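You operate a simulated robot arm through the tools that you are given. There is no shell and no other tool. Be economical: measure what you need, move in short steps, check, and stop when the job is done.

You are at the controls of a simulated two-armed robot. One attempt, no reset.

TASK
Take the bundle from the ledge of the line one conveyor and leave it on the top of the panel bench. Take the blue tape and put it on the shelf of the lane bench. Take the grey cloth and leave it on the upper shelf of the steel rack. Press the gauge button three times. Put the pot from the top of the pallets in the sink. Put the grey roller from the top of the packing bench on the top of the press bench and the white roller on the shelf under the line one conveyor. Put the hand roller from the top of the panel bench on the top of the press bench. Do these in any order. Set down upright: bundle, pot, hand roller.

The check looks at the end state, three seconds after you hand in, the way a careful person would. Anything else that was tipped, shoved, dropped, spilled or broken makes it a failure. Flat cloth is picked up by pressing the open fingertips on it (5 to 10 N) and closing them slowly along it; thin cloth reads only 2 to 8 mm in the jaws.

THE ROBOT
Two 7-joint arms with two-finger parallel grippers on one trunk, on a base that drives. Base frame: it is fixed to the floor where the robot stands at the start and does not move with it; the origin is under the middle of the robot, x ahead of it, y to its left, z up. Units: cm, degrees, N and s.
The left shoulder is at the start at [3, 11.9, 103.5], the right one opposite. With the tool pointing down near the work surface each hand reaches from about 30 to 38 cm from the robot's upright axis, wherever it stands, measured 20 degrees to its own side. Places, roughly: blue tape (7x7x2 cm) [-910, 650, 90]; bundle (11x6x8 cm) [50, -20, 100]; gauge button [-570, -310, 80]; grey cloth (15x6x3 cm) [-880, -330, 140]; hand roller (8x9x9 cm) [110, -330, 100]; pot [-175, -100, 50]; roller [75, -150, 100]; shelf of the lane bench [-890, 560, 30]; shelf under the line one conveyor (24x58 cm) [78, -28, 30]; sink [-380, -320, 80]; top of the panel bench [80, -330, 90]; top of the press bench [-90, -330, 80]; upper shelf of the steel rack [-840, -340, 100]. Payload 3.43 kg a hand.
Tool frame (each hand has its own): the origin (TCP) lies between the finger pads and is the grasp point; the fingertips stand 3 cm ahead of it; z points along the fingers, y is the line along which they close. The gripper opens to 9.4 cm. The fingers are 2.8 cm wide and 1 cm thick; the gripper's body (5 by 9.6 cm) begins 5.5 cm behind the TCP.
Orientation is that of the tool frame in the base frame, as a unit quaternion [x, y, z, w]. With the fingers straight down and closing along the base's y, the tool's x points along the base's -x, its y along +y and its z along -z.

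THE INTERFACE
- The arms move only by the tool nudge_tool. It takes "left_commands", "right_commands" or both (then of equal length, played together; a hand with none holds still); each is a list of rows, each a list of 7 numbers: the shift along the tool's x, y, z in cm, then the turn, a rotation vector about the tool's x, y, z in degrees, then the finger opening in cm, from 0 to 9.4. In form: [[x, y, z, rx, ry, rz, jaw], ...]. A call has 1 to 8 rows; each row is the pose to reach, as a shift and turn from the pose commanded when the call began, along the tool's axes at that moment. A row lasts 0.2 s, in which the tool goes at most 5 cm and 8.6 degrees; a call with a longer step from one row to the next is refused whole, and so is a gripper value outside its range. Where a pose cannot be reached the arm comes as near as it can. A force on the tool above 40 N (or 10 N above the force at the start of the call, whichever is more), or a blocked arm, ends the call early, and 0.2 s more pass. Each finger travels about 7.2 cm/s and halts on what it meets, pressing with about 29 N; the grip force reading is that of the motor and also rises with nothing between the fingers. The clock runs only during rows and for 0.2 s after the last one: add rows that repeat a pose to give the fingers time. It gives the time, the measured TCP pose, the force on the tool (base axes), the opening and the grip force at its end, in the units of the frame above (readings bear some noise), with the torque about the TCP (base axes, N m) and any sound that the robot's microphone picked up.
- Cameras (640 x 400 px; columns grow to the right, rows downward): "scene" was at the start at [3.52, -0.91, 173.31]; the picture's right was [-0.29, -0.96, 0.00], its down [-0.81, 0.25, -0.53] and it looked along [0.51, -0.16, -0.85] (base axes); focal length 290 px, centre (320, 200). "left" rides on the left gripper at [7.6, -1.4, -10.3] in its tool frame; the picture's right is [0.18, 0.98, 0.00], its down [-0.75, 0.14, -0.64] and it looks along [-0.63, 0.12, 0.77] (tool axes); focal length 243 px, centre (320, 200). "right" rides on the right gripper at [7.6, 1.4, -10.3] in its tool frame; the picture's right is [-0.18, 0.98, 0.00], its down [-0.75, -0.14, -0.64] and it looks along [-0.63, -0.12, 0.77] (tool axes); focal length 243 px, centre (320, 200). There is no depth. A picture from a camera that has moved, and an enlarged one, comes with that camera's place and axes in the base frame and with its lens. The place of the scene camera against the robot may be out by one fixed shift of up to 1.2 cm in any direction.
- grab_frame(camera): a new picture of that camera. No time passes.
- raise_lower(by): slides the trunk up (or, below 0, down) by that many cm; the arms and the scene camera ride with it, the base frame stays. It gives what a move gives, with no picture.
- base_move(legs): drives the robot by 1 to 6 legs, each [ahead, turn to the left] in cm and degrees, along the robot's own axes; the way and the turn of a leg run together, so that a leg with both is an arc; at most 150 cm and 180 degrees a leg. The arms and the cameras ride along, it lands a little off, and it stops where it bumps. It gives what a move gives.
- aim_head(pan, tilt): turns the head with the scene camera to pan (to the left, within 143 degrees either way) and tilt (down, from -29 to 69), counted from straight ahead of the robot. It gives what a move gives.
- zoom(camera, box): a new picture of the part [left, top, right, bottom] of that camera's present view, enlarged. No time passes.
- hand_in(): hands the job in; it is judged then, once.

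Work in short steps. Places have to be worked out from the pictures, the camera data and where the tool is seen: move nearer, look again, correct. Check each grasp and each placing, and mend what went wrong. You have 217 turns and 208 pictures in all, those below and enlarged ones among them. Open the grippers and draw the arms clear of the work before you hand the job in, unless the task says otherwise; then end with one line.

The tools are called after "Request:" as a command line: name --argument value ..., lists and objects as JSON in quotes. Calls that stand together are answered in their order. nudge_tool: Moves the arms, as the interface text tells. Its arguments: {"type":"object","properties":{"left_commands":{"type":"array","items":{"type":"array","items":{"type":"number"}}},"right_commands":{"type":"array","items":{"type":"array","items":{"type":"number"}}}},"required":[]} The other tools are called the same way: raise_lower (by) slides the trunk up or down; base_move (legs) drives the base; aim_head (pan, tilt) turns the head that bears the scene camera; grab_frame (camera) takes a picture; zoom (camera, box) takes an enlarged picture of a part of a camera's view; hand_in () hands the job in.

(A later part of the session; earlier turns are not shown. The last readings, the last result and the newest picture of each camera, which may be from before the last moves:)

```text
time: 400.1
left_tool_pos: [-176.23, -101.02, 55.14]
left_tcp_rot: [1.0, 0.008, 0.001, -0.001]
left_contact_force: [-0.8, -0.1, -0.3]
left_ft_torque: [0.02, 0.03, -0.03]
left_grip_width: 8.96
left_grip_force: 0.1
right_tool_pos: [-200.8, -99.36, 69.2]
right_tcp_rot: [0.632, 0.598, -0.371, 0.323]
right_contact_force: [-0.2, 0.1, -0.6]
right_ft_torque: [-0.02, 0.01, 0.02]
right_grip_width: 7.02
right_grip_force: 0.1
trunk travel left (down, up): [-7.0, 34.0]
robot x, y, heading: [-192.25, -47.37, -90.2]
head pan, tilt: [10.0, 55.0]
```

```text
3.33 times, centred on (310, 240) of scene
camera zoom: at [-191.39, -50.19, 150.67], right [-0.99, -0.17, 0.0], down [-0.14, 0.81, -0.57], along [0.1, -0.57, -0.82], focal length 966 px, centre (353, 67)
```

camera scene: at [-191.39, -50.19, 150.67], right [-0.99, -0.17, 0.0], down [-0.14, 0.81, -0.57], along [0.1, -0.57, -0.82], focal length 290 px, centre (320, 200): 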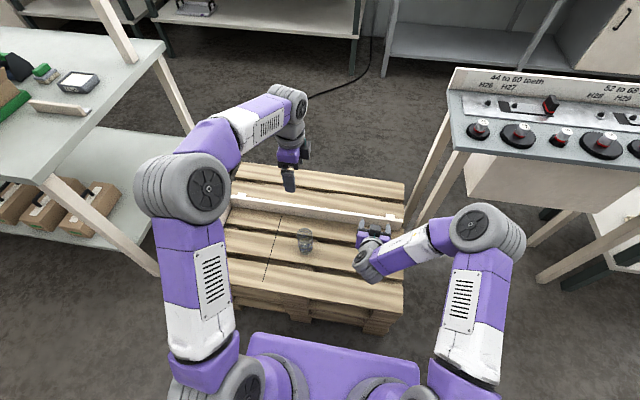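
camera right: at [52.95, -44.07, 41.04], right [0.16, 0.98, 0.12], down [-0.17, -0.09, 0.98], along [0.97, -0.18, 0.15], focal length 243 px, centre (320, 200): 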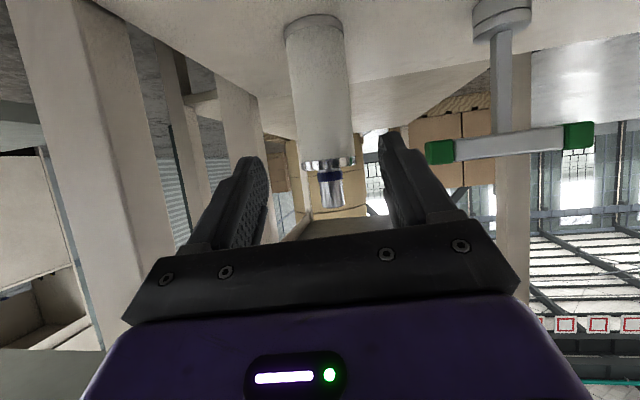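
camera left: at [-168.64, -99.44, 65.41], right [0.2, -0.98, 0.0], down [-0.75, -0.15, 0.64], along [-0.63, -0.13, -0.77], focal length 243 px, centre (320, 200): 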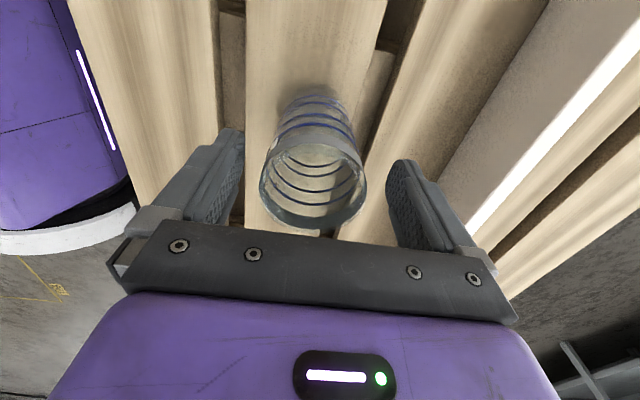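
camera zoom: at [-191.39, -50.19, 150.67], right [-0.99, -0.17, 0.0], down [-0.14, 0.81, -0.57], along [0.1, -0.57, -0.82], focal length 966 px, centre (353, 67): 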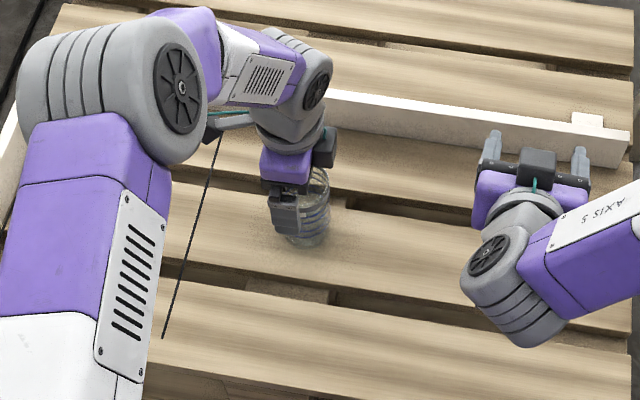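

The glass is taller than I thought: rim ≈54, base ≈44. I lower 4.5 cm more and close gently.

Request:
nudge_tool --left_commands '[[-0.3, -0.2, 1.5, 0, 0, 0, 9], [-0.3, -0.2, 3, 0, 0, 0, 9], [-0.3, -0.2, 4.3, 0, 0, 0, 9], [-0.3, -0.2, 4.3, 0, 0, 0, 9]]'

Request:
grab_frame --camera "left"

```text
time: 401.1
left_tool_pos: [-176.56, -100.65, 50.65]
left_tcp_rot: [1.0, 0.008, 0.001, -0.002]
left_contact_force: [-0.3, -0.2, -0.2]
left_ft_torque: [-0.01, 0.0, -0.01]
left_grip_width: 9.02
left_grip_force: 0.0
right_tool_pos: [-200.65, -99.32, 69.19]
right_tcp_rot: [0.632, 0.599, -0.371, 0.323]
right_contact_force: [-0.8, 0.3, -0.6]
right_ft_torque: [-0.01, -0.01, -0.01]
right_grip_width: 7.02
right_grip_force: 0.0
trunk travel left (down, up): [-7.0, 34.0]
robot x, y, heading: [-192.78, -47.19, -90.1]
head pan, tilt: [10.0, 55.0]
```

```text
95 pictures are left
camera left: at [-168.89, -99.09, 60.94], right [0.2, -0.98, 0.0], down [-0.75, -0.15, 0.64], along [-0.63, -0.13, -0.77], focal length 243 px, centre (320, 200)
```

left: 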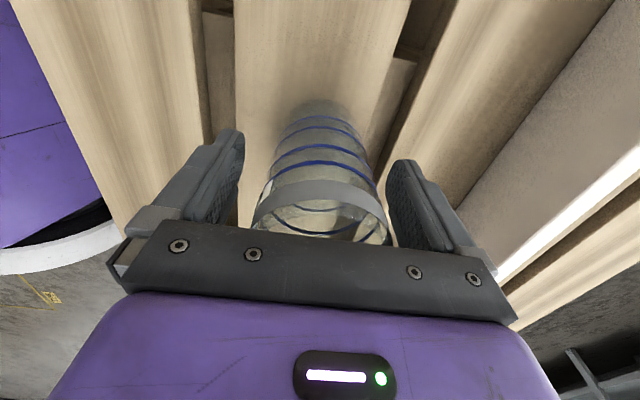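

Good depth. Closing slowly.

Request:
nudge_tool --left_commands '[[0, 0.2, 0, 0, 0, 0, 8], [0, 0.2, 0, 0, 0, 0, 7.2], [0, 0.2, 0, 0, 0, 0, 6.5], [0, 0.2, 0, 0, 0, 0, 5.8], [0, 0.2, 0, 0, 0, 0, 5.2], [0, 0.2, 0, 0, 0, 0, 4.8]]'

Request:
nudge_tool --left_commands '[[0, 0, -1, 0, 0, 0, 4.8], [0, 0, -3, 0, 0, 0, 4.8], [0, 0, -6, 0, 0, 0, 4.8], [0, 0, -9, 0, 0, 0, 4.8], [0, 0, -9, 0, 0, 0, 4.8]]'

Request:
grab_frame --camera "left"

Request:
zoom --camera "scene" --box '[220, 160, 400, 300]'

```text
time: 402.5
left_tool_pos: [-176.52, -100.84, 50.79]
left_tcp_rot: [1.0, 0.008, 0.001, 0.0]
left_contact_force: [0.5, -0.5, -0.1]
left_ft_torque: [0.01, 0.0, 0.01]
left_grip_width: 5.99
left_grip_force: 29.3
right_tool_pos: [-200.73, -99.23, 69.16]
right_tcp_rot: [0.632, 0.599, -0.371, 0.324]
right_contact_force: [-0.1, 0.7, -0.2]
right_ft_torque: [-0.02, 0.0, -0.02]
right_grip_width: 6.95
right_grip_force: 0.0
trunk travel left (down, up): [-7.0, 34.0]
robot x, y, heading: [-192.59, -47.14, -90.1]
head pan, tilt: [10.0, 55.0]
```

```text
time: 403.7
left_tool_pos: [-176.45, -101.08, 59.8]
left_tcp_rot: [1.0, 0.007, 0.0, -0.002]
left_contact_force: [-0.5, -0.1, -1.2]
left_ft_torque: [-0.03, 0.0, 0.01]
left_grip_width: 5.98
left_grip_force: 29.0
right_tool_pos: [-200.81, -99.24, 69.21]
right_tcp_rot: [0.632, 0.599, -0.371, 0.323]
right_contact_force: [0.4, 0.7, -0.5]
right_ft_torque: [-0.01, 0.0, 0.0]
right_grip_width: 6.98
right_grip_force: 0.1
trunk travel left (down, up): [-7.0, 34.0]
robot x, y, heading: [-192.45, -46.98, -90.3]
head pan, tilt: [10.0, 55.0]
```

```text
94 pictures are left
camera left: at [-168.91, -99.54, 70.03], right [0.2, -0.98, 0.0], down [-0.75, -0.15, 0.64], along [-0.63, -0.13, -0.77], focal length 243 px, centre (320, 200)
```

left: 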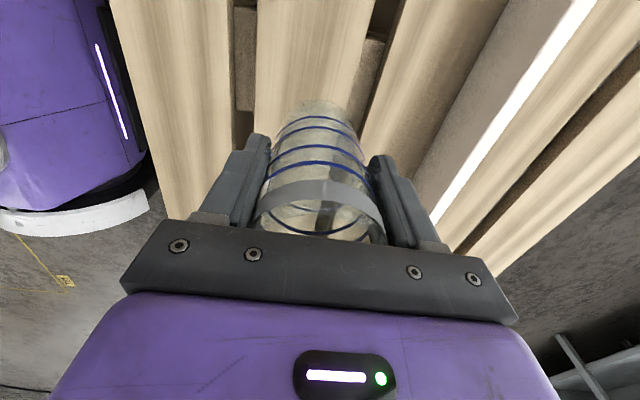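

```text
2.86 times, centred on (310, 230) of scene
camera zoom: at [-191.39, -50.21, 150.66], right [-0.99, -0.17, 0.0], down [-0.14, 0.81, -0.57], along [0.1, -0.57, -0.82], focal length 828 px, centre (349, 114)
```

zoom: 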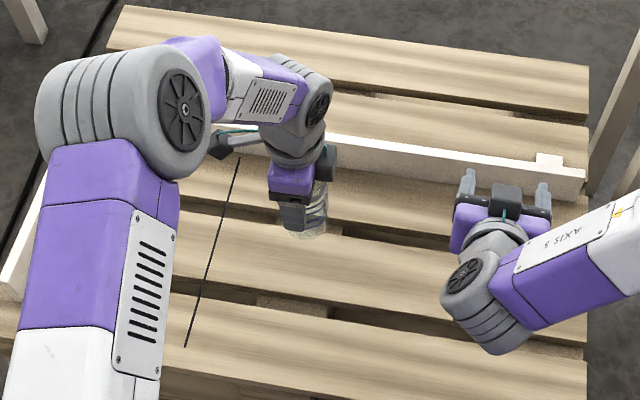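

Pot held upright. I raise the trunk, back off, and drive round to the sink.

Request:
raise_lower --by 34

Request:
base_move --legs '[[-15, 0], [0, -90], [130, 0], [133, 0]]'

Request:
grab_frame --camera "left"

```text
time: 407.1
left_tool_pos: [-176.46, -101.21, 93.81]
left_tcp_rot: [1.0, 0.008, 0.001, -0.001]
left_contact_force: [-0.3, 0.0, -1.3]
left_ft_torque: [0.03, 0.03, 0.02]
left_grip_width: 5.98
left_grip_force: 29.4
right_tool_pos: [-200.81, -99.38, 103.19]
right_tcp_rot: [0.632, 0.599, -0.372, 0.323]
right_contact_force: [-0.4, 0.3, 0.1]
right_ft_torque: [0.01, 0.0, 0.0]
right_grip_width: 7.01
right_grip_force: 0.1
trunk travel left (down, up): [-41.0, 0.0]
robot x, y, heading: [-192.72, -47.29, -90.2]
head pan, tilt: [10.0, 55.0]
```

```text
time: 424.6
left_tool_pos: [-507.03, -48.1, 93.73]
left_tcp_rot: [0.715, -0.699, 0.001, 0.0]
left_contact_force: [-1.2, 0.3, -2.8]
left_ft_torque: [0.03, 0.04, 0.0]
left_grip_width: 5.94
left_grip_force: 28.7
right_tool_pos: [-505.35, -23.82, 103.2]
right_tcp_rot: [0.87, -0.02, -0.492, -0.032]
right_contact_force: [-0.1, -0.4, 0.4]
right_ft_torque: [0.01, -0.03, -0.01]
right_grip_width: 6.97
right_grip_force: 0.1
trunk travel left (down, up): [-41.0, 0.0]
robot x, y, heading: [-453.19, -31.47, -179.9]
head pan, tilt: [10.0, 55.0]
```

```text
92 pictures are left
camera left: at [-505.33, -55.66, 104.0], right [-0.98, -0.21, 0.0], down [-0.16, 0.75, 0.64], along [-0.13, 0.63, -0.77], focal length 243 px, centre (320, 200)
```

left: 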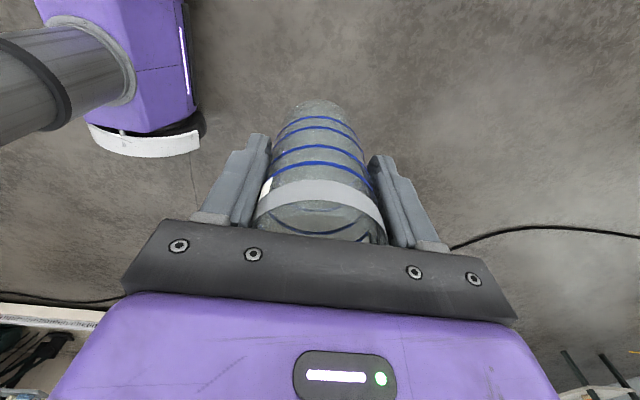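

Still upright. Next leg: south into the aisle, then east to the sink, and look.

Request:
base_move --legs '[[0, 90], [100, 0], [97, 0], [0, 90], [62, 0]]'

Request:
aim_head --pan -75 --tilt 40

Request:
grab_frame --camera "scene"

```text
time: 445.1
left_tool_pos: [-337.25, -214.91, 93.69]
left_tcp_rot: [0.704, 0.71, 0.0, -0.002]
left_contact_force: [0.4, -0.4, -1.0]
left_ft_torque: [0.01, 0.0, -0.01]
left_grip_width: 5.91
left_grip_force: 29.2
right_tool_pos: [-339.18, -239.13, 103.21]
right_tcp_rot: [0.028, 0.87, -0.037, 0.491]
right_contact_force: [-0.4, -0.2, -0.4]
right_ft_torque: [-0.03, 0.0, 0.02]
right_grip_width: 6.98
right_grip_force: 0.1
trunk travel left (down, up): [-41.0, 0.0]
robot x, y, heading: [-391.42, -230.35, -0.6]
head pan, tilt: [10.0, 55.0]
```

```text
time: 446.7
left_tool_pos: [-337.19, -214.96, 93.81]
left_tcp_rot: [0.705, 0.71, 0.0, -0.001]
left_contact_force: [0.6, -0.3, -1.1]
left_ft_torque: [0.01, 0.01, 0.01]
left_grip_width: 5.88
left_grip_force: 29.1
right_tool_pos: [-339.12, -239.27, 103.27]
right_tcp_rot: [0.027, 0.87, -0.036, 0.491]
right_contact_force: [-0.3, 0.0, -0.5]
right_ft_torque: [0.01, -0.01, 0.03]
right_grip_width: 7.01
right_grip_force: 0.1
trunk travel left (down, up): [-41.0, 0.0]
robot x, y, heading: [-391.08, -230.31, -0.7]
head pan, tilt: [-75.0, 40.0]
```

```text
91 pictures are left
camera scene: at [-392.19, -237.64, 186.73], right [-0.97, -0.25, 0.0], down [-0.16, 0.62, -0.77], along [0.19, -0.74, -0.64], focal length 290 px, centre (320, 200)
```

scene: 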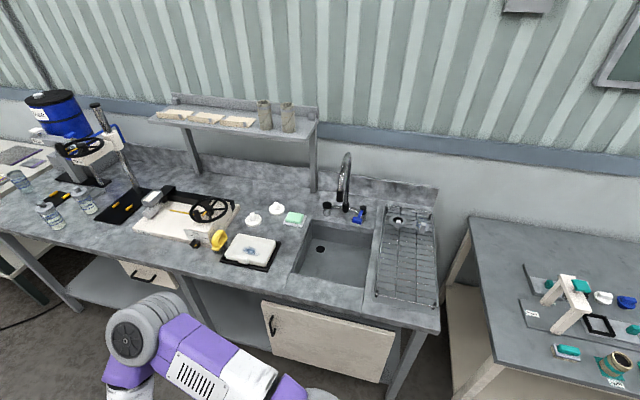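

The sink basin spans about x -393..-364, y -303..-335. I raise both hands for clearance, then turn south.

Request:
nudge_tool --left_commands '[[0, 0, -2.5, 0, 0, 0, 4.8], [0, 0, -5, 0, 0, 0, 4.8], [0, 0, -7.5, 0, 0, 0, 4.8], [0, 0, -10, 0, 0, 0, 4.8], [0, 0, -10, 0, 0, 0, 4.8]]' --right_commands '[[-1.6, 0, -3.3, 0, 0, 0, 7], [-3.2, 0, -6.6, 0, 0, 0, 7], [-4.8, 0, -9.9, 0, 0, 0, 7], [-6.4, 0, -13.2, 0, 0, 0, 7], [-7.8, 0, -16.3, 0, 0, 0, 7]]'

Request:
base_move --legs '[[0, -90], [16, 0]]'

Request:
aim_head --pan 10 --tilt 50

Request:
grab_frame --camera "scene"

```text
time: 447.9
left_tool_pos: [-337.24, -214.84, 103.76]
left_tcp_rot: [0.704, 0.71, 0.001, 0.0]
left_contact_force: [0.4, -0.3, -1.5]
left_ft_torque: [-0.02, -0.01, -0.02]
left_grip_width: 5.94
left_grip_force: 29.3
right_tool_pos: [-348.99, -237.92, 118.3]
right_tcp_rot: [0.027, 0.87, -0.036, 0.491]
right_contact_force: [-0.2, -0.4, 0.0]
right_ft_torque: [-0.01, 0.0, 0.0]
right_grip_width: 7.0
right_grip_force: 0.0
trunk travel left (down, up): [-41.0, 0.0]
robot x, y, heading: [-390.99, -230.61, -1.0]
head pan, tilt: [-75.0, 40.0]
```

```text
time: 453.2
left_tool_pos: [-378.27, -300.98, 103.69]
left_tcp_rot: [1.0, -0.015, 0.001, -0.001]
left_contact_force: [-0.2, -0.2, -2.0]
left_ft_torque: [0.02, -0.01, -0.02]
left_grip_width: 5.9
left_grip_force: 29.3
right_tool_pos: [-401.02, -288.38, 118.22]
right_tcp_rot: [0.645, 0.585, -0.378, 0.315]
right_contact_force: [0.2, -0.5, 0.0]
right_ft_torque: [0.04, -0.01, -0.04]
right_grip_width: 6.99
right_grip_force: 0.1
trunk travel left (down, up): [-41.0, 0.0]
robot x, y, heading: [-392.15, -246.48, -92.5]
head pan, tilt: [-75.0, 40.0]
```

```text
time: 454.8
left_tool_pos: [-378.31, -300.96, 103.73]
left_tcp_rot: [1.0, -0.015, 0.001, -0.001]
left_contact_force: [0.2, -0.4, -1.6]
left_ft_torque: [-0.01, -0.02, -0.01]
left_grip_width: 5.88
left_grip_force: 28.7
right_tool_pos: [-400.89, -288.47, 118.2]
right_tcp_rot: [0.645, 0.584, -0.379, 0.314]
right_contact_force: [0.3, 0.2, 0.8]
right_ft_torque: [0.01, 0.03, 0.02]
right_grip_width: 6.99
right_grip_force: 0.1
trunk travel left (down, up): [-41.0, 0.0]
robot x, y, heading: [-392.13, -246.3, -92.7]
head pan, tilt: [10.0, 50.0]
```

```text
90 pictures are left
camera scene: at [-390.96, -249.98, 185.31], right [-0.99, -0.13, 0.0], down [-0.1, 0.76, -0.64], along [0.08, -0.64, -0.77], focal length 290 px, centre (320, 200)
```

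scene: 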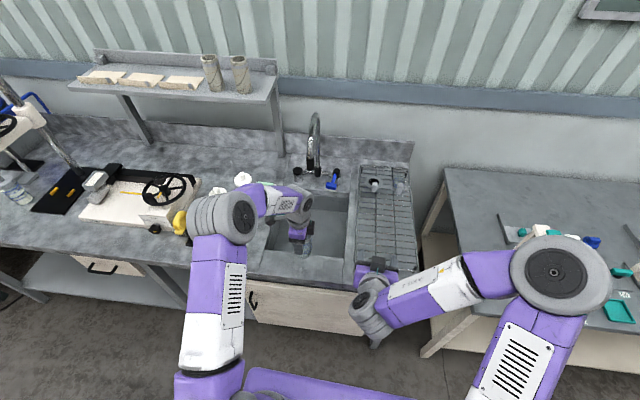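

Good line. I drive 14 cm nearer and check over the basin with the left camera.

Request:
base_move --legs '[[14, 0]]'

Request:
grab_frame --camera "left"

Request:
zoom --camera "scene" --box '[220, 110, 420, 290]'

```text
time: 456.2
left_tool_pos: [-378.93, -314.92, 103.74]
left_tcp_rot: [1.0, -0.014, 0.001, -0.001]
left_contact_force: [0.2, -0.4, -1.2]
left_ft_torque: [0.01, 0.0, 0.0]
left_grip_width: 5.89
left_grip_force: 28.9
right_tool_pos: [-401.56, -302.39, 118.39]
right_tcp_rot: [0.646, 0.584, -0.379, 0.314]
right_contact_force: [0.2, 0.7, 0.3]
right_ft_torque: [0.02, 0.0, -0.01]
right_grip_width: 7.0
right_grip_force: 0.0
trunk travel left (down, up): [-41.0, 0.0]
robot x, y, heading: [-392.66, -260.35, -92.9]
head pan, tilt: [10.0, 50.0]
```

```text
89 pictures are left
camera left: at [-371.25, -313.72, 114.02], right [0.16, -0.99, 0.0], down [-0.76, -0.12, 0.64], along [-0.63, -0.1, -0.77], focal length 243 px, centre (320, 200)
```

left: 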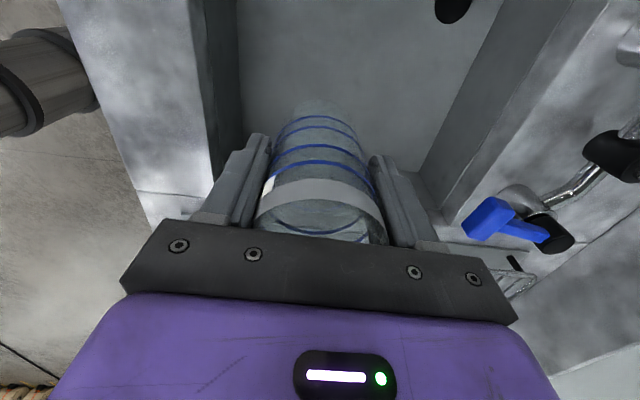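

```text
2.22 times, centred on (320, 200) of scene
camera zoom: at [-391.61, -263.88, 185.32], right [-0.99, -0.13, 0.0], down [-0.1, 0.76, -0.64], along [0.08, -0.64, -0.77], focal length 644 px, centre (320, 200)
```

zoom: 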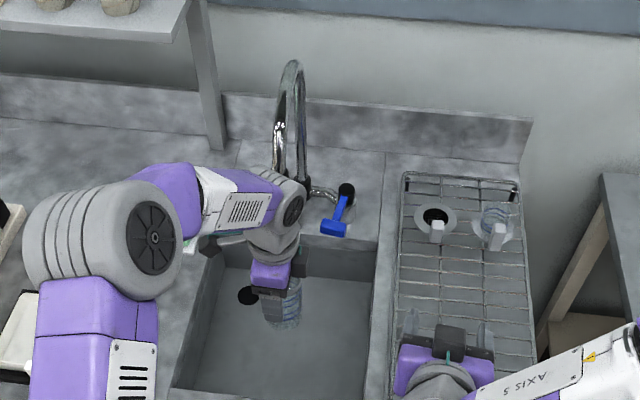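

Pot is above the basin floor, clear of the faucet. I lift the right hand further and then lower the trunk.

Request:
nudge_tool --right_commands '[[-2.5, 0, -1.5, 0, 0, 0, 7], [-5, 0, -3, 0, 0, 0, 7], [-8, 0, -4.8, 0, 0, 0, 7], [-10, 0, -6, 0, 0, 0, 7]]'

Request:
raise_lower --by -16

Request:
grab_frame --camera "left"

Request:
zoom --camera "scene" --box '[220, 110, 420, 290]'

```text
time: 457.2
left_tool_pos: [-378.81, -314.88, 103.74]
left_tcp_rot: [1.0, -0.015, 0.0, -0.001]
left_contact_force: [0.6, 0.1, -1.3]
left_ft_torque: [0.02, -0.01, 0.02]
left_grip_width: 5.88
left_grip_force: 29.1
right_tool_pos: [-400.75, -302.35, 130.14]
right_tcp_rot: [0.645, 0.585, -0.378, 0.315]
right_contact_force: [-0.8, 0.1, 0.4]
right_ft_torque: [0.0, 0.01, 0.0]
right_grip_width: 7.01
right_grip_force: 0.0
trunk travel left (down, up): [-41.0, 0.0]
robot x, y, heading: [-392.79, -260.24, -92.7]
head pan, tilt: [10.0, 50.0]
```

```text
time: 459.0
left_tool_pos: [-379.03, -314.94, 87.86]
left_tcp_rot: [1.0, -0.014, 0.002, 0.0]
left_contact_force: [-0.4, 0.0, -1.4]
left_ft_torque: [0.0, 0.01, -0.01]
left_grip_width: 5.88
left_grip_force: 28.5
right_tool_pos: [-401.05, -302.26, 114.0]
right_tcp_rot: [0.645, 0.585, -0.378, 0.315]
right_contact_force: [-0.6, -0.1, 0.4]
right_ft_torque: [-0.02, 0.0, 0.01]
right_grip_width: 7.0
right_grip_force: 0.0
trunk travel left (down, up): [-25.0, 16.0]
robot x, y, heading: [-392.59, -260.47, -92.6]
head pan, tilt: [10.0, 50.0]
```

```text
87 pictures are left
camera left: at [-371.25, -313.74, 98.03], right [0.16, -0.99, 0.0], down [-0.76, -0.12, 0.64], along [-0.63, -0.1, -0.77], focal length 243 px, centre (320, 200)
```

left: 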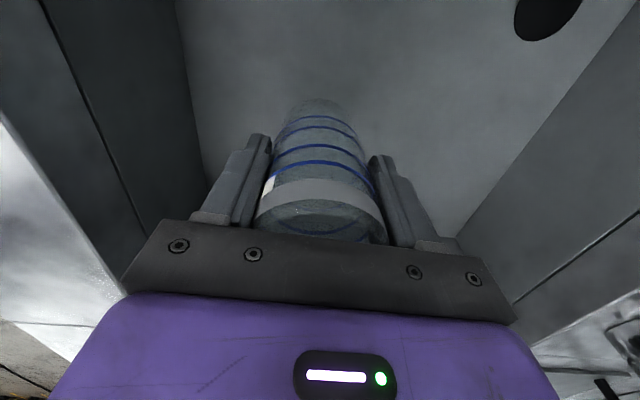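

```text
2.22 times, centred on (320, 200) of scene
camera zoom: at [-391.61, -263.92, 169.33], right [-0.99, -0.13, 0.0], down [-0.1, 0.76, -0.64], along [0.08, -0.64, -0.77], focal length 644 px, centre (320, 200)
```

zoom: 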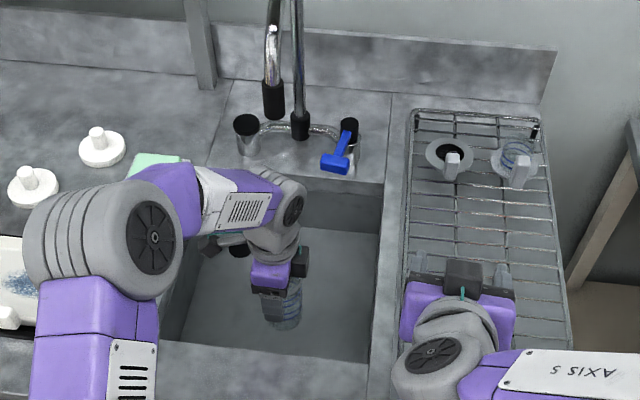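

In the basin already. I continue lowering in steps, watching the force.

Request:
raise_lower --by -4

Request:
raise_lower --by -2

Request:
grab_frame --camera "left"

```text
time: 459.8
left_tool_pos: [-378.85, -314.99, 83.72]
left_tcp_rot: [1.0, -0.014, 0.001, -0.001]
left_contact_force: [-0.5, -0.8, -1.5]
left_ft_torque: [0.0, -0.02, 0.03]
left_grip_width: 5.89
left_grip_force: 29.0
right_tool_pos: [-400.97, -302.4, 110.08]
right_tcp_rot: [0.645, 0.584, -0.379, 0.314]
right_contact_force: [0.7, 0.0, 0.3]
right_ft_torque: [-0.01, -0.02, 0.0]
right_grip_width: 6.99
right_grip_force: 0.1
trunk travel left (down, up): [-21.0, 20.0]
robot x, y, heading: [-392.86, -260.23, -92.8]
head pan, tilt: [10.0, 50.0]
```

```text
time: 460.4
left_tool_pos: [-378.98, -315.21, 82.33]
left_tcp_rot: [1.0, -0.014, 0.001, 0.004]
left_contact_force: [-0.4, 1.7, 12.8]
left_ft_torque: [0.47, -0.04, -0.03]
left_grip_width: 5.93
left_grip_force: 10.1
right_tool_pos: [-400.9, -302.22, 108.05]
right_tcp_rot: [0.645, 0.584, -0.379, 0.315]
right_contact_force: [-0.3, 0.6, -0.5]
right_ft_torque: [0.02, -0.03, -0.01]
right_grip_width: 7.0
right_grip_force: 0.0
trunk travel left (down, up): [-19.0, 22.0]
robot x, y, heading: [-393.01, -260.52, -92.3]
head pan, tilt: [10.0, 50.0]
stopped: the force on the tool passed its limit at 52 N (the readings are from after the stop); the commanded pose is now the measured one
```

```text
85 pictures are left
camera left: at [-371.36, -313.85, 92.54], right [0.16, -0.99, 0.01], down [-0.76, -0.11, 0.64], along [-0.63, -0.11, -0.77], focal length 243 px, centre (320, 200)
```

left: 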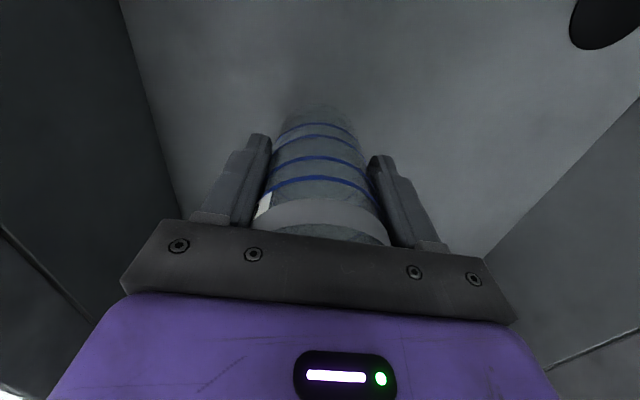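

Contact with the sink floor. I ease off slightly, open, and rise.

Request:
nudge_tool --left_commands '[[0, 0, -0.2, 0, 0, 0, 5.9], [0, 0, -0.2, 0, 0, 0, 6.8], [0, 0, -0.2, 0, 0, 0, 7.8], [0, 0, -0.2, 0, 0, 0, 8.6], [0, 0, -0.2, 0, 0, 0, 8.6]]'

Request:
nudge_tool --left_commands '[[0, 0, -3, 0, 0, 0, 8.6], [0, 0, -7, 0, 0, 0, 8.6], [0, 0, -11, 0, 0, 0, 8.6], [0, 0, -15, 0, 0, 0, 8.6], [0, 0, -19, 0, 0, 0, 8.6]]'

Request:
grab_frame --camera "left"

Request:
zoom --camera "scene" --box '[220, 110, 420, 290]'

```text
time: 461.6
left_tool_pos: [-379.04, -315.2, 82.21]
left_tcp_rot: [1.0, -0.015, 0.0, 0.002]
left_contact_force: [-0.8, 0.3, 2.8]
left_ft_torque: [0.09, 0.01, 0.03]
left_grip_width: 8.59
left_grip_force: 0.1
right_tool_pos: [-400.93, -302.34, 108.0]
right_tcp_rot: [0.644, 0.585, -0.378, 0.315]
right_contact_force: [-0.3, -0.8, -0.2]
right_ft_torque: [-0.04, -0.02, -0.01]
right_grip_width: 6.98
right_grip_force: 0.1
trunk travel left (down, up): [-19.0, 22.0]
robot x, y, heading: [-392.64, -260.23, -92.5]
head pan, tilt: [10.0, 50.0]
```

```text
time: 462.8
left_tool_pos: [-378.95, -315.07, 101.26]
left_tcp_rot: [1.0, -0.015, 0.0, 0.004]
left_contact_force: [0.2, 0.6, -0.1]
left_ft_torque: [-0.01, 0.0, -0.02]
left_grip_width: 8.64
left_grip_force: 0.0
right_tool_pos: [-400.93, -302.31, 108.04]
right_tcp_rot: [0.644, 0.585, -0.378, 0.316]
right_contact_force: [0.3, -1.2, -0.3]
right_ft_torque: [-0.01, 0.01, -0.01]
right_grip_width: 6.99
right_grip_force: 0.1
trunk travel left (down, up): [-19.0, 22.0]
robot x, y, heading: [-392.85, -260.54, -92.7]
head pan, tilt: [10.0, 50.0]
```

```text
84 pictures are left
camera left: at [-371.35, -313.74, 111.54], right [0.16, -0.99, 0.01], down [-0.76, -0.12, 0.64], along [-0.63, -0.1, -0.77], focal length 243 px, centre (320, 200)
```

left: 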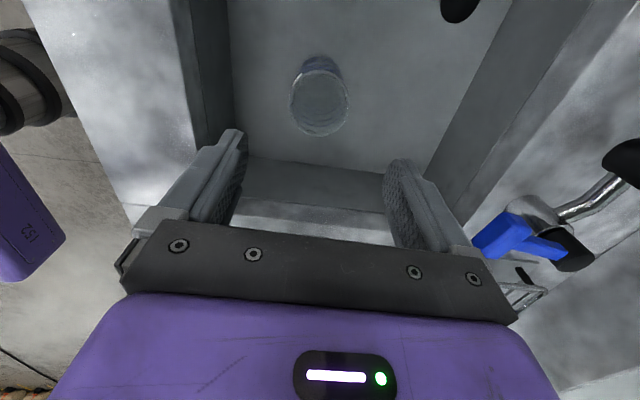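

```text
2.22 times, centred on (320, 200) of scene
camera zoom: at [-391.63, -263.85, 163.33], right [-0.99, -0.13, 0.0], down [-0.1, 0.76, -0.64], along [0.08, -0.64, -0.77], focal length 644 px, centre (320, 200)
```

zoom: 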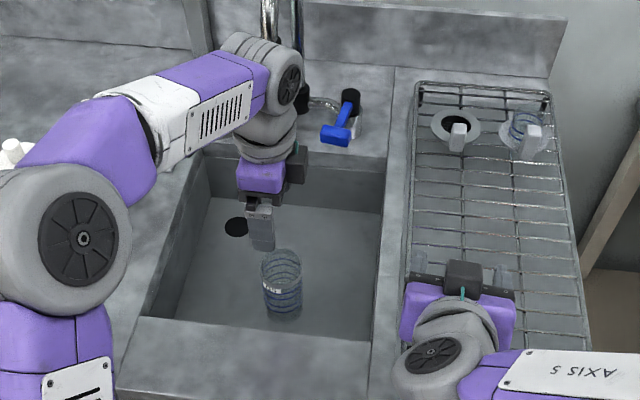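

The pot stands upright in the sink. I raise the trunk a little, back off and drive west toward the gauge bench.

Request:
raise_lower --by 10

Request:
base_move --legs '[[-24, 0], [0, -87], [100, 0], [85, 0]]'

Request:
aim_head --pan 80 --tilt 45

Request:
grab_frame --camera "scene"

```text
time: 464.2
left_tool_pos: [-379.0, -315.21, 111.19]
left_tcp_rot: [1.0, -0.014, 0.0, 0.003]
left_contact_force: [0.5, 0.4, 0.8]
left_ft_torque: [0.01, 0.01, 0.0]
left_grip_width: 8.6
left_grip_force: 0.0
right_tool_pos: [-400.8, -302.36, 118.04]
right_tcp_rot: [0.645, 0.585, -0.378, 0.314]
right_contact_force: [0.3, 0.2, 0.6]
right_ft_torque: [-0.01, 0.02, 0.0]
right_grip_width: 7.02
right_grip_force: 0.1
trunk travel left (down, up): [-29.0, 12.0]
robot x, y, heading: [-392.89, -260.45, -92.8]
head pan, tilt: [10.0, 50.0]
```

```text
time: 478.6
left_tool_pos: [-631.18, -253.12, 111.22]
left_tcp_rot: [0.713, -0.702, -0.002, 0.002]
left_contact_force: [0.6, 0.0, -0.7]
left_ft_torque: [0.03, 0.0, 0.0]
left_grip_width: 8.6
left_grip_force: 0.1
right_tool_pos: [-619.51, -230.72, 117.95]
right_tcp_rot: [0.87, -0.024, -0.491, -0.034]
right_contact_force: [-0.3, 1.3, 0.2]
right_ft_torque: [-0.02, 0.01, 0.0]
right_grip_width: 6.98
right_grip_force: 0.0
trunk travel left (down, up): [-29.0, 12.0]
robot x, y, heading: [-577.4, -236.74, 179.9]
head pan, tilt: [10.0, 50.0]
```

```text
time: 480.0
left_tool_pos: [-631.04, -253.03, 111.23]
left_tcp_rot: [0.712, -0.702, -0.002, 0.001]
left_contact_force: [0.0, -1.0, 0.4]
left_ft_torque: [0.0, 0.01, 0.03]
left_grip_width: 8.6
left_grip_force: 0.1
right_tool_pos: [-619.31, -230.63, 117.99]
right_tcp_rot: [0.87, -0.023, -0.491, -0.035]
right_contact_force: [1.1, -0.1, 0.6]
right_ft_torque: [-0.05, 0.01, 0.0]
right_grip_width: 7.03
right_grip_force: 0.0
trunk travel left (down, up): [-29.0, 12.0]
robot x, y, heading: [-576.97, -237.14, 179.7]
head pan, tilt: [80.0, 45.0]
```

```text
82 pictures are left
camera scene: at [-575.66, -243.99, 174.02], right [-0.98, 0.18, 0.0], down [0.13, 0.7, -0.71], along [-0.13, -0.7, -0.71], focal length 290 px, centre (320, 200)
```

scene: 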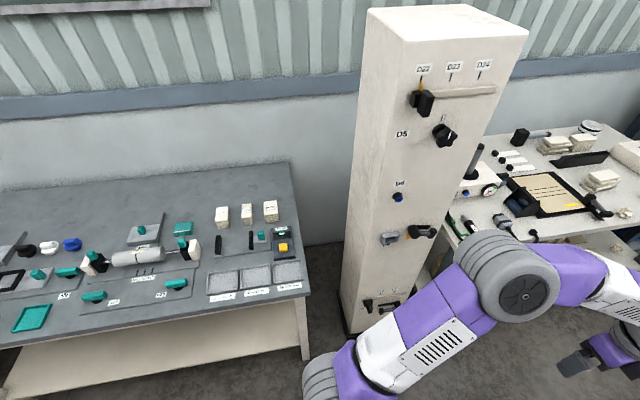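

The yellow-topped box at about (-574,-311) matches the gauge button. Zoom on it.

Request:
zoom --camera "scene" --box '[200, 190, 320, 300]'

```text
3.64 times, centred on (260, 245) of scene
camera zoom: at [-575.66, -243.99, 174.02], right [-0.98, 0.18, 0.0], down [0.13, 0.7, -0.71], along [-0.13, -0.7, -0.71], focal length 1054 px, centre (538, 36)
```

zoom: 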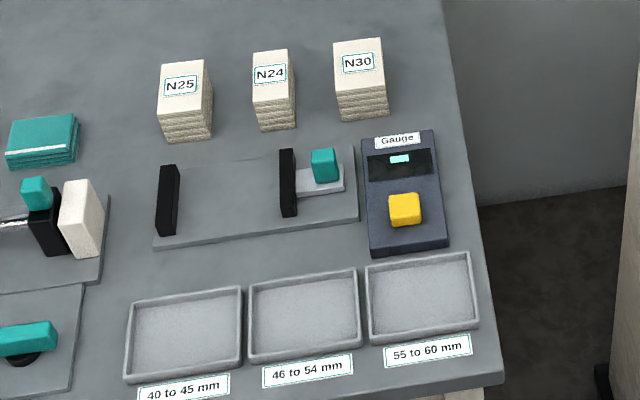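

The box is labelled "Gauge" with a yellow button at (-574,-310). I face the bench, move in, and bring the left hand (fingers closed) over the button.

Request:
base_move --legs '[[0, 90], [18, 0]]'

Request:
nudge_tool --left_commands '[[-2.5, 0, 0, 0, 0, 0, 6], [-5, 0, 0, 0, 0, 0, 4], [-7.5, 0, 0, 0, 0, 0, 2], [-10, 0, 0, 0, 0, 0, 0], [-12, 0, 0, 0, 0, 0, 0]]'

Request:
aim_head --pan 0 --tilt 55

Request:
grab_frame --camera "scene"

Request:
grab_frame --camera "left"

```text
time: 485.2
left_tool_pos: [-564.1, -309.86, 111.09]
left_tcp_rot: [1.0, -0.013, 0.0, 0.003]
left_contact_force: [-0.3, -0.4, -0.9]
left_ft_torque: [0.01, -0.02, 0.04]
left_grip_width: 8.59
left_grip_force: 0.0
right_tool_pos: [-586.06, -297.29, 117.92]
right_tcp_rot: [0.644, 0.586, -0.378, 0.315]
right_contact_force: [-0.8, -0.6, -0.2]
right_ft_torque: [-0.02, 0.02, 0.0]
right_grip_width: 7.02
right_grip_force: 0.1
trunk travel left (down, up): [-29.0, 12.0]
robot x, y, heading: [-577.89, -254.94, -92.6]
head pan, tilt: [80.0, 45.0]
```

```text
time: 486.4
left_tool_pos: [-576.26, -309.42, 111.23]
left_tcp_rot: [1.0, -0.012, 0.0, 0.002]
left_contact_force: [0.4, 0.1, 0.5]
left_ft_torque: [-0.01, -0.01, 0.02]
left_grip_width: 0.0
left_grip_force: 29.0
right_tool_pos: [-586.18, -296.99, 118.07]
right_tcp_rot: [0.644, 0.586, -0.377, 0.316]
right_contact_force: [-0.2, -0.6, 0.2]
right_ft_torque: [-0.01, 0.03, -0.01]
right_grip_width: 7.01
right_grip_force: 0.1
trunk travel left (down, up): [-29.0, 12.0]
robot x, y, heading: [-577.44, -255.35, -92.4]
head pan, tilt: [80.0, 45.0]
```

```text
time: 488.0
left_tool_pos: [-576.07, -309.42, 111.24]
left_tcp_rot: [1.0, -0.013, 0.001, 0.004]
left_contact_force: [-0.5, 0.3, -0.5]
left_ft_torque: [0.0, -0.03, -0.01]
left_grip_width: 0.01
left_grip_force: 28.7
right_tool_pos: [-586.02, -297.21, 118.07]
right_tcp_rot: [0.644, 0.586, -0.378, 0.316]
right_contact_force: [-0.1, 0.0, -0.3]
right_ft_torque: [0.01, 0.0, 0.01]
right_grip_width: 6.99
right_grip_force: 0.2
trunk travel left (down, up): [-29.0, 12.0]
robot x, y, heading: [-578.03, -255.26, -92.3]
head pan, tilt: [0.0, 55.0]
```

```text
80 pictures are left
camera scene: at [-578.17, -258.26, 172.67], right [-1.0, 0.04, 0.0], down [0.04, 0.82, -0.57], along [-0.03, -0.57, -0.82], focal length 290 px, centre (320, 200)
```

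scene: 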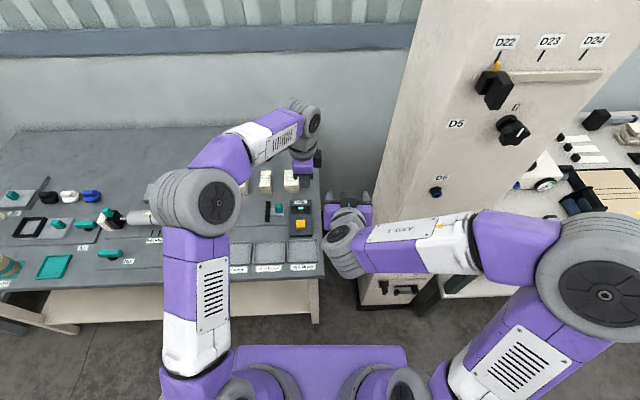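

```text
79 pictures are left
camera left: at [-568.44, -308.08, 121.53], right [0.16, -0.99, 0.01], down [-0.76, -0.12, 0.64], along [-0.63, -0.11, -0.77], focal length 243 px, centre (320, 200)
```

left: 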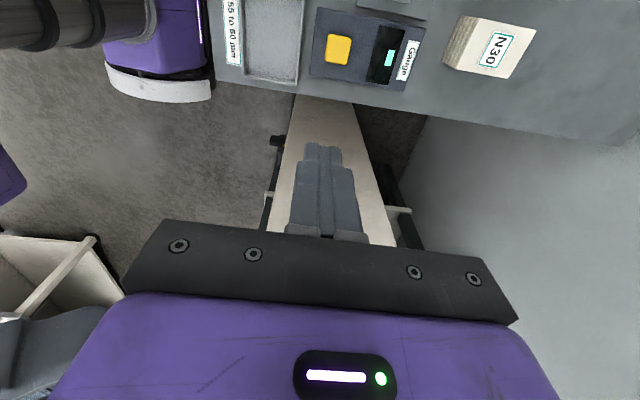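

Hand camera puts the button at (-573,-311.5). I move over it, lower to z≈95 and re-check.

Request:
nudge_tool --left_commands '[[1.5, 1, 3, 0, 0, 0, 0], [3, 1.8, 6, 0, 0, 0, 0], [3, 1.8, 9, 0, 0, 0, 0], [3, 1.8, 13, 0, 0, 0, 0], [3, 1.8, 16, 0, 0, 0, 0], [3, 1.8, 16, 0, 0, 0, 0]]'

Request:
grab_frame --camera "left"

Request:
zoom --camera "scene" --box '[240, 150, 360, 270]'

```text
time: 489.4
left_tool_pos: [-573.24, -311.4, 95.31]
left_tcp_rot: [1.0, -0.014, -0.001, 0.003]
left_contact_force: [-0.1, -0.6, 0.1]
left_ft_torque: [0.03, -0.01, 0.01]
left_grip_width: 0.0
left_grip_force: 28.9
right_tool_pos: [-586.13, -297.07, 118.13]
right_tcp_rot: [0.643, 0.586, -0.378, 0.316]
right_contact_force: [-0.6, -0.1, 0.5]
right_ft_torque: [-0.01, 0.0, -0.02]
right_grip_width: 7.0
right_grip_force: 0.0
trunk travel left (down, up): [-29.0, 12.0]
robot x, y, heading: [-577.76, -255.07, -92.1]
head pan, tilt: [0.0, 55.0]
```

```text
78 pictures are left
camera left: at [-565.61, -310.09, 105.56], right [0.16, -0.99, 0.01], down [-0.76, -0.12, 0.64], along [-0.63, -0.11, -0.77], focal length 243 px, centre (320, 200)
```

left: 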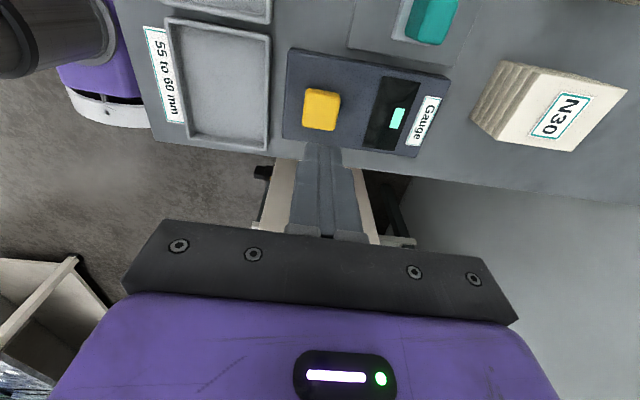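

```text
3.33 times, centred on (300, 210) of scene
camera zoom: at [-578.17, -258.23, 172.68], right [-1.0, 0.04, 0.0], down [0.04, 0.82, -0.57], along [-0.03, -0.57, -0.82], focal length 966 px, centre (387, 167)
```

zoom: 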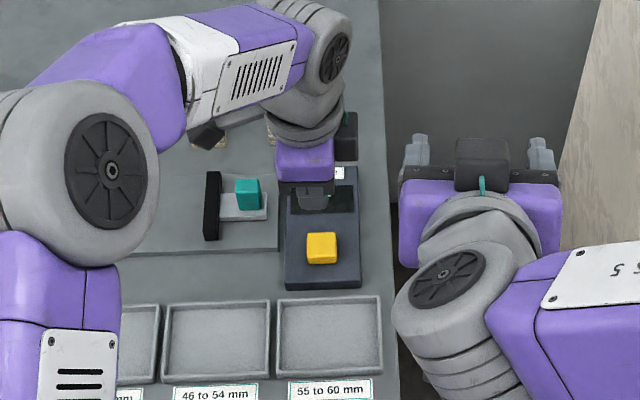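

Triangulation gives the button top at (-573.2,-311.6,83.1), right under the fingertips. I approach and press gently until there is a click or force.

Request:
nudge_tool --left_commands '[[0, 0.2, 4, 0, 0, 0, 0], [0, 0.2, 7, 0, 0, 0, 0], [0, 0.2, 8.3, 0, 0, 0, 0], [0, 0.2, 8.8, 0, 0, 0, 0], [0, 0.2, 9.2, 0, 0, 0, 0], [0, 0.2, 9.5, 0, 0, 0, 0]]'

Request:
grab_frame --camera "left"

```text
time: 490.8
left_tool_pos: [-573.34, -311.74, 86.1]
left_tcp_rot: [1.0, -0.012, -0.001, 0.005]
left_contact_force: [0.8, 4.2, 21.9]
left_ft_torque: [0.14, -0.02, 0.03]
left_grip_width: 0.02
left_grip_force: 28.8
right_tool_pos: [-585.99, -296.81, 118.14]
right_tcp_rot: [0.643, 0.586, -0.378, 0.317]
right_contact_force: [0.8, -0.2, 0.4]
right_ft_torque: [-0.02, -0.02, -0.02]
right_grip_width: 7.01
right_grip_force: 0.1
trunk travel left (down, up): [-29.0, 12.0]
robot x, y, heading: [-577.79, -255.07, -92.5]
head pan, tilt: [0.0, 55.0]
heard: click
```

```text
76 pictures are left
camera left: at [-565.6, -310.34, 96.35], right [0.16, -0.99, 0.01], down [-0.76, -0.11, 0.64], along [-0.64, -0.11, -0.76], focal length 243 px, centre (320, 200)
```

left: 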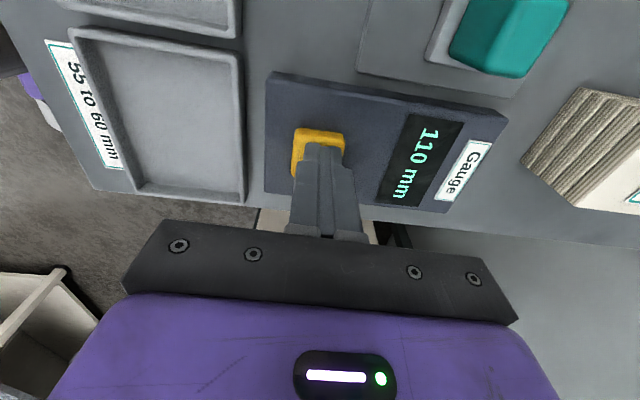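

A click: press one. I release fully.

Request:
nudge_tool --left_commands '[[0, 0, -1.5, 0, 0, 0, 0], [0, 0, -3, 0, 0, 0, 0], [0, 0, -3, 0, 0, 0, 0]]'

Request:
zoom --camera "left" --box '[230, 60, 530, 240]'

Request:
nudge_tool --left_commands '[[0, 0, 1, 0, 0, 0, 0], [0, 0, 2, 0, 0, 0, 0], [0, 0, 2.4, 0, 0, 0, 0], [0, 0, 2.7, 0, 0, 0, 0], [0, 0, 3, 0, 0, 0, 0]]'

```text
time: 491.6
left_tool_pos: [-573.2, -311.79, 88.81]
left_tcp_rot: [1.0, -0.012, 0.001, 0.003]
left_contact_force: [0.1, -0.7, 1.0]
left_ft_torque: [-0.02, 0.0, -0.01]
left_grip_width: 0.03
left_grip_force: 29.4
right_tool_pos: [-586.02, -297.22, 118.04]
right_tcp_rot: [0.644, 0.586, -0.378, 0.315]
right_contact_force: [0.5, 0.1, 0.4]
right_ft_torque: [0.01, 0.01, 0.01]
right_grip_width: 7.0
right_grip_force: 0.1
trunk travel left (down, up): [-29.0, 12.0]
robot x, y, heading: [-577.79, -255.19, -92.8]
head pan, tilt: [0.0, 55.0]
```

```text
2.13 times, centred on (380, 150) of left
camera zoom: at [-565.56, -310.48, 98.98], right [0.16, -0.99, 0.01], down [-0.76, -0.12, 0.64], along [-0.63, -0.11, -0.77], focal length 518 px, centre (192, 307)
```

zoom: 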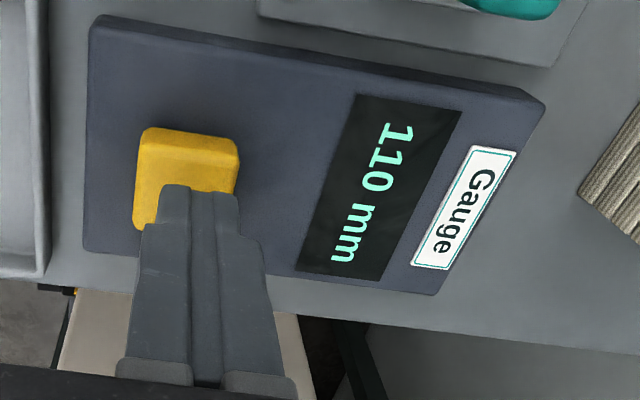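

```text
time: 492.8
left_tool_pos: [-573.15, -311.79, 86.11]
left_tcp_rot: [1.0, -0.011, -0.001, 0.006]
left_contact_force: [0.8, 3.7, 29.0]
left_ft_torque: [0.17, -0.03, -0.09]
left_grip_width: 0.02
left_grip_force: 28.8
right_tool_pos: [-586.03, -296.98, 118.14]
right_tcp_rot: [0.643, 0.585, -0.379, 0.317]
right_contact_force: [1.0, 0.5, 0.1]
right_ft_torque: [-0.01, -0.01, 0.01]
right_grip_width: 6.99
right_grip_force: 0.0
trunk travel left (down, up): [-29.0, 12.0]
robot x, y, heading: [-578.26, -255.22, -92.4]
head pan, tilt: [0.0, 55.0]
heard: click
```

Second click. Release and press a third time, then rise.

Request:
nudge_tool --left_commands '[[0, 0, -1.5, 0, 0, 0, 0], [0, 0, -3, 0, 0, 0, 0], [0, 0, -3, 0, 0, 0, 0]]'

Request:
nudge_tool --left_commands '[[0, 0, 1, 0, 0, 0, 0], [0, 0, 2, 0, 0, 0, 0], [0, 0, 2.4, 0, 0, 0, 0], [0, 0, 2.7, 0, 0, 0, 0], [0, 0, 3, 0, 0, 0, 0]]'

Request:
zoom --camera "left" --box '[230, 60, 530, 240]'

```text
time: 493.6
left_tool_pos: [-573.08, -311.65, 88.68]
left_tcp_rot: [1.0, -0.013, 0.0, 0.003]
left_contact_force: [0.6, 0.8, 0.3]
left_ft_torque: [-0.01, 0.01, -0.03]
left_grip_width: 0.01
left_grip_force: 29.0
right_tool_pos: [-586.1, -297.13, 118.23]
right_tcp_rot: [0.644, 0.586, -0.378, 0.315]
right_contact_force: [-0.3, 0.7, 0.3]
right_ft_torque: [0.01, -0.01, 0.02]
right_grip_width: 7.02
right_grip_force: 0.0
trunk travel left (down, up): [-29.0, 12.0]
robot x, y, heading: [-578.24, -255.09, -92.4]
head pan, tilt: [0.0, 55.0]
```

```text
time: 494.8
left_tool_pos: [-573.17, -311.83, 86.1]
left_tcp_rot: [1.0, -0.012, -0.001, 0.007]
left_contact_force: [1.2, 2.8, 24.2]
left_ft_torque: [0.03, -0.06, -0.03]
left_grip_width: 0.0
left_grip_force: 29.0
right_tool_pos: [-586.09, -296.83, 118.12]
right_tcp_rot: [0.643, 0.586, -0.378, 0.317]
right_contact_force: [0.3, 0.9, -0.8]
right_ft_torque: [0.0, 0.0, 0.01]
right_grip_width: 7.0
right_grip_force: 0.0
trunk travel left (down, up): [-29.0, 12.0]
robot x, y, heading: [-577.77, -255.27, -92.5]
head pan, tilt: [0.0, 55.0]
heard: click
```

```text
2.13 times, centred on (380, 150) of left
camera zoom: at [-565.53, -310.4, 96.34], right [0.16, -0.99, 0.01], down [-0.76, -0.11, 0.64], along [-0.63, -0.11, -0.76], focal length 518 px, centre (192, 307)
```

zoom: 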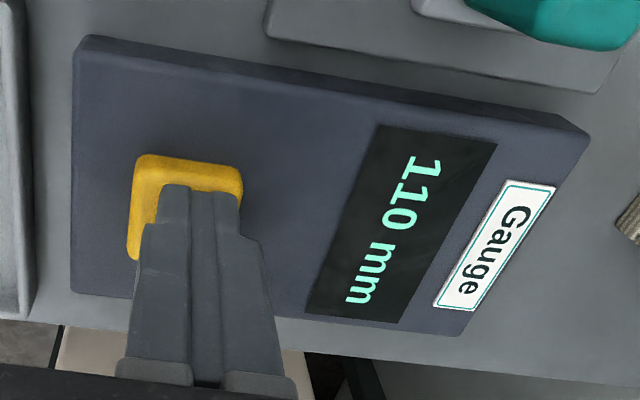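

Three clicks. I lift off, back away and drive west toward the steel rack.

Request:
nudge_tool --left_commands '[[0, 0, -3, 0, 0, 0, 0], [0, 0, -7, 0, 0, 0, 1], [0, 0, -11, 0, 0, 0, 2], [0, 0, -15, 0, 0, 0, 4], [0, 0, -19, 0, 0, 0, 4], [0, 0, -23, 0, 0, 0, 4]]'

Request:
base_move --legs '[[-22, 0], [0, -87], [100, 0], [80, 0]]'

Request:
aim_head --pan 50 --tilt 25

Request:
grab_frame --camera "scene"

```text
time: 496.2
left_tool_pos: [-573.03, -311.58, 108.8]
left_tcp_rot: [1.0, -0.013, 0.001, 0.004]
left_contact_force: [-0.2, -0.9, 0.3]
left_ft_torque: [0.01, 0.0, -0.02]
left_grip_width: 3.99
left_grip_force: 0.0
right_tool_pos: [-586.17, -297.15, 117.98]
right_tcp_rot: [0.643, 0.586, -0.379, 0.316]
right_contact_force: [-0.1, 0.8, -0.3]
right_ft_torque: [-0.02, 0.01, -0.02]
right_grip_width: 6.99
right_grip_force: 0.0
trunk travel left (down, up): [-29.0, 12.0]
robot x, y, heading: [-577.82, -255.5, -92.6]
head pan, tilt: [0.0, 55.0]
```

```text
time: 510.3
left_tool_pos: [-814.28, -235.39, 108.73]
left_tcp_rot: [-0.7, 0.714, 0.003, -0.001]
left_contact_force: [0.0, 0.9, 0.1]
left_ft_torque: [-0.01, 0.01, -0.01]
left_grip_width: 3.98
left_grip_force: 0.1
right_tool_pos: [-799.58, -222.29, 117.94]
right_tcp_rot: [0.87, -0.039, -0.49, -0.043]
right_contact_force: [-0.1, 0.0, 0.1]
right_ft_torque: [0.02, 0.02, -0.02]
right_grip_width: 7.02
right_grip_force: 0.1
trunk travel left (down, up): [-29.0, 12.0]
robot x, y, heading: [-757.67, -230.22, 178.0]
head pan, tilt: [0.0, 55.0]
```

```text
time: 511.5
left_tool_pos: [-814.21, -235.42, 108.71]
left_tcp_rot: [-0.699, 0.715, 0.003, -0.003]
left_contact_force: [0.8, 0.0, -0.6]
left_ft_torque: [0.04, 0.02, -0.02]
left_grip_width: 4.0
left_grip_force: 0.0
right_tool_pos: [-799.69, -222.23, 118.09]
right_tcp_rot: [0.87, -0.038, -0.491, -0.042]
right_contact_force: [-0.7, -0.1, 1.3]
right_ft_torque: [-0.02, 0.01, 0.0]
right_grip_width: 7.01
right_grip_force: 0.0
trunk travel left (down, up): [-29.0, 12.0]
robot x, y, heading: [-757.52, -230.28, 177.5]
head pan, tilt: [50.0, 25.0]
```

```text
73 pictures are left
camera scene: at [-760.9, -236.0, 177.07], right [-0.74, 0.67, 0.0], down [0.28, 0.31, -0.91], along [-0.61, -0.67, -0.42], focal length 290 px, centre (320, 200)
```

scene: 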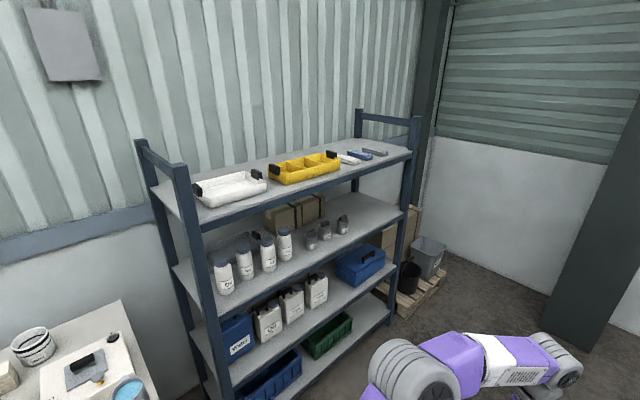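

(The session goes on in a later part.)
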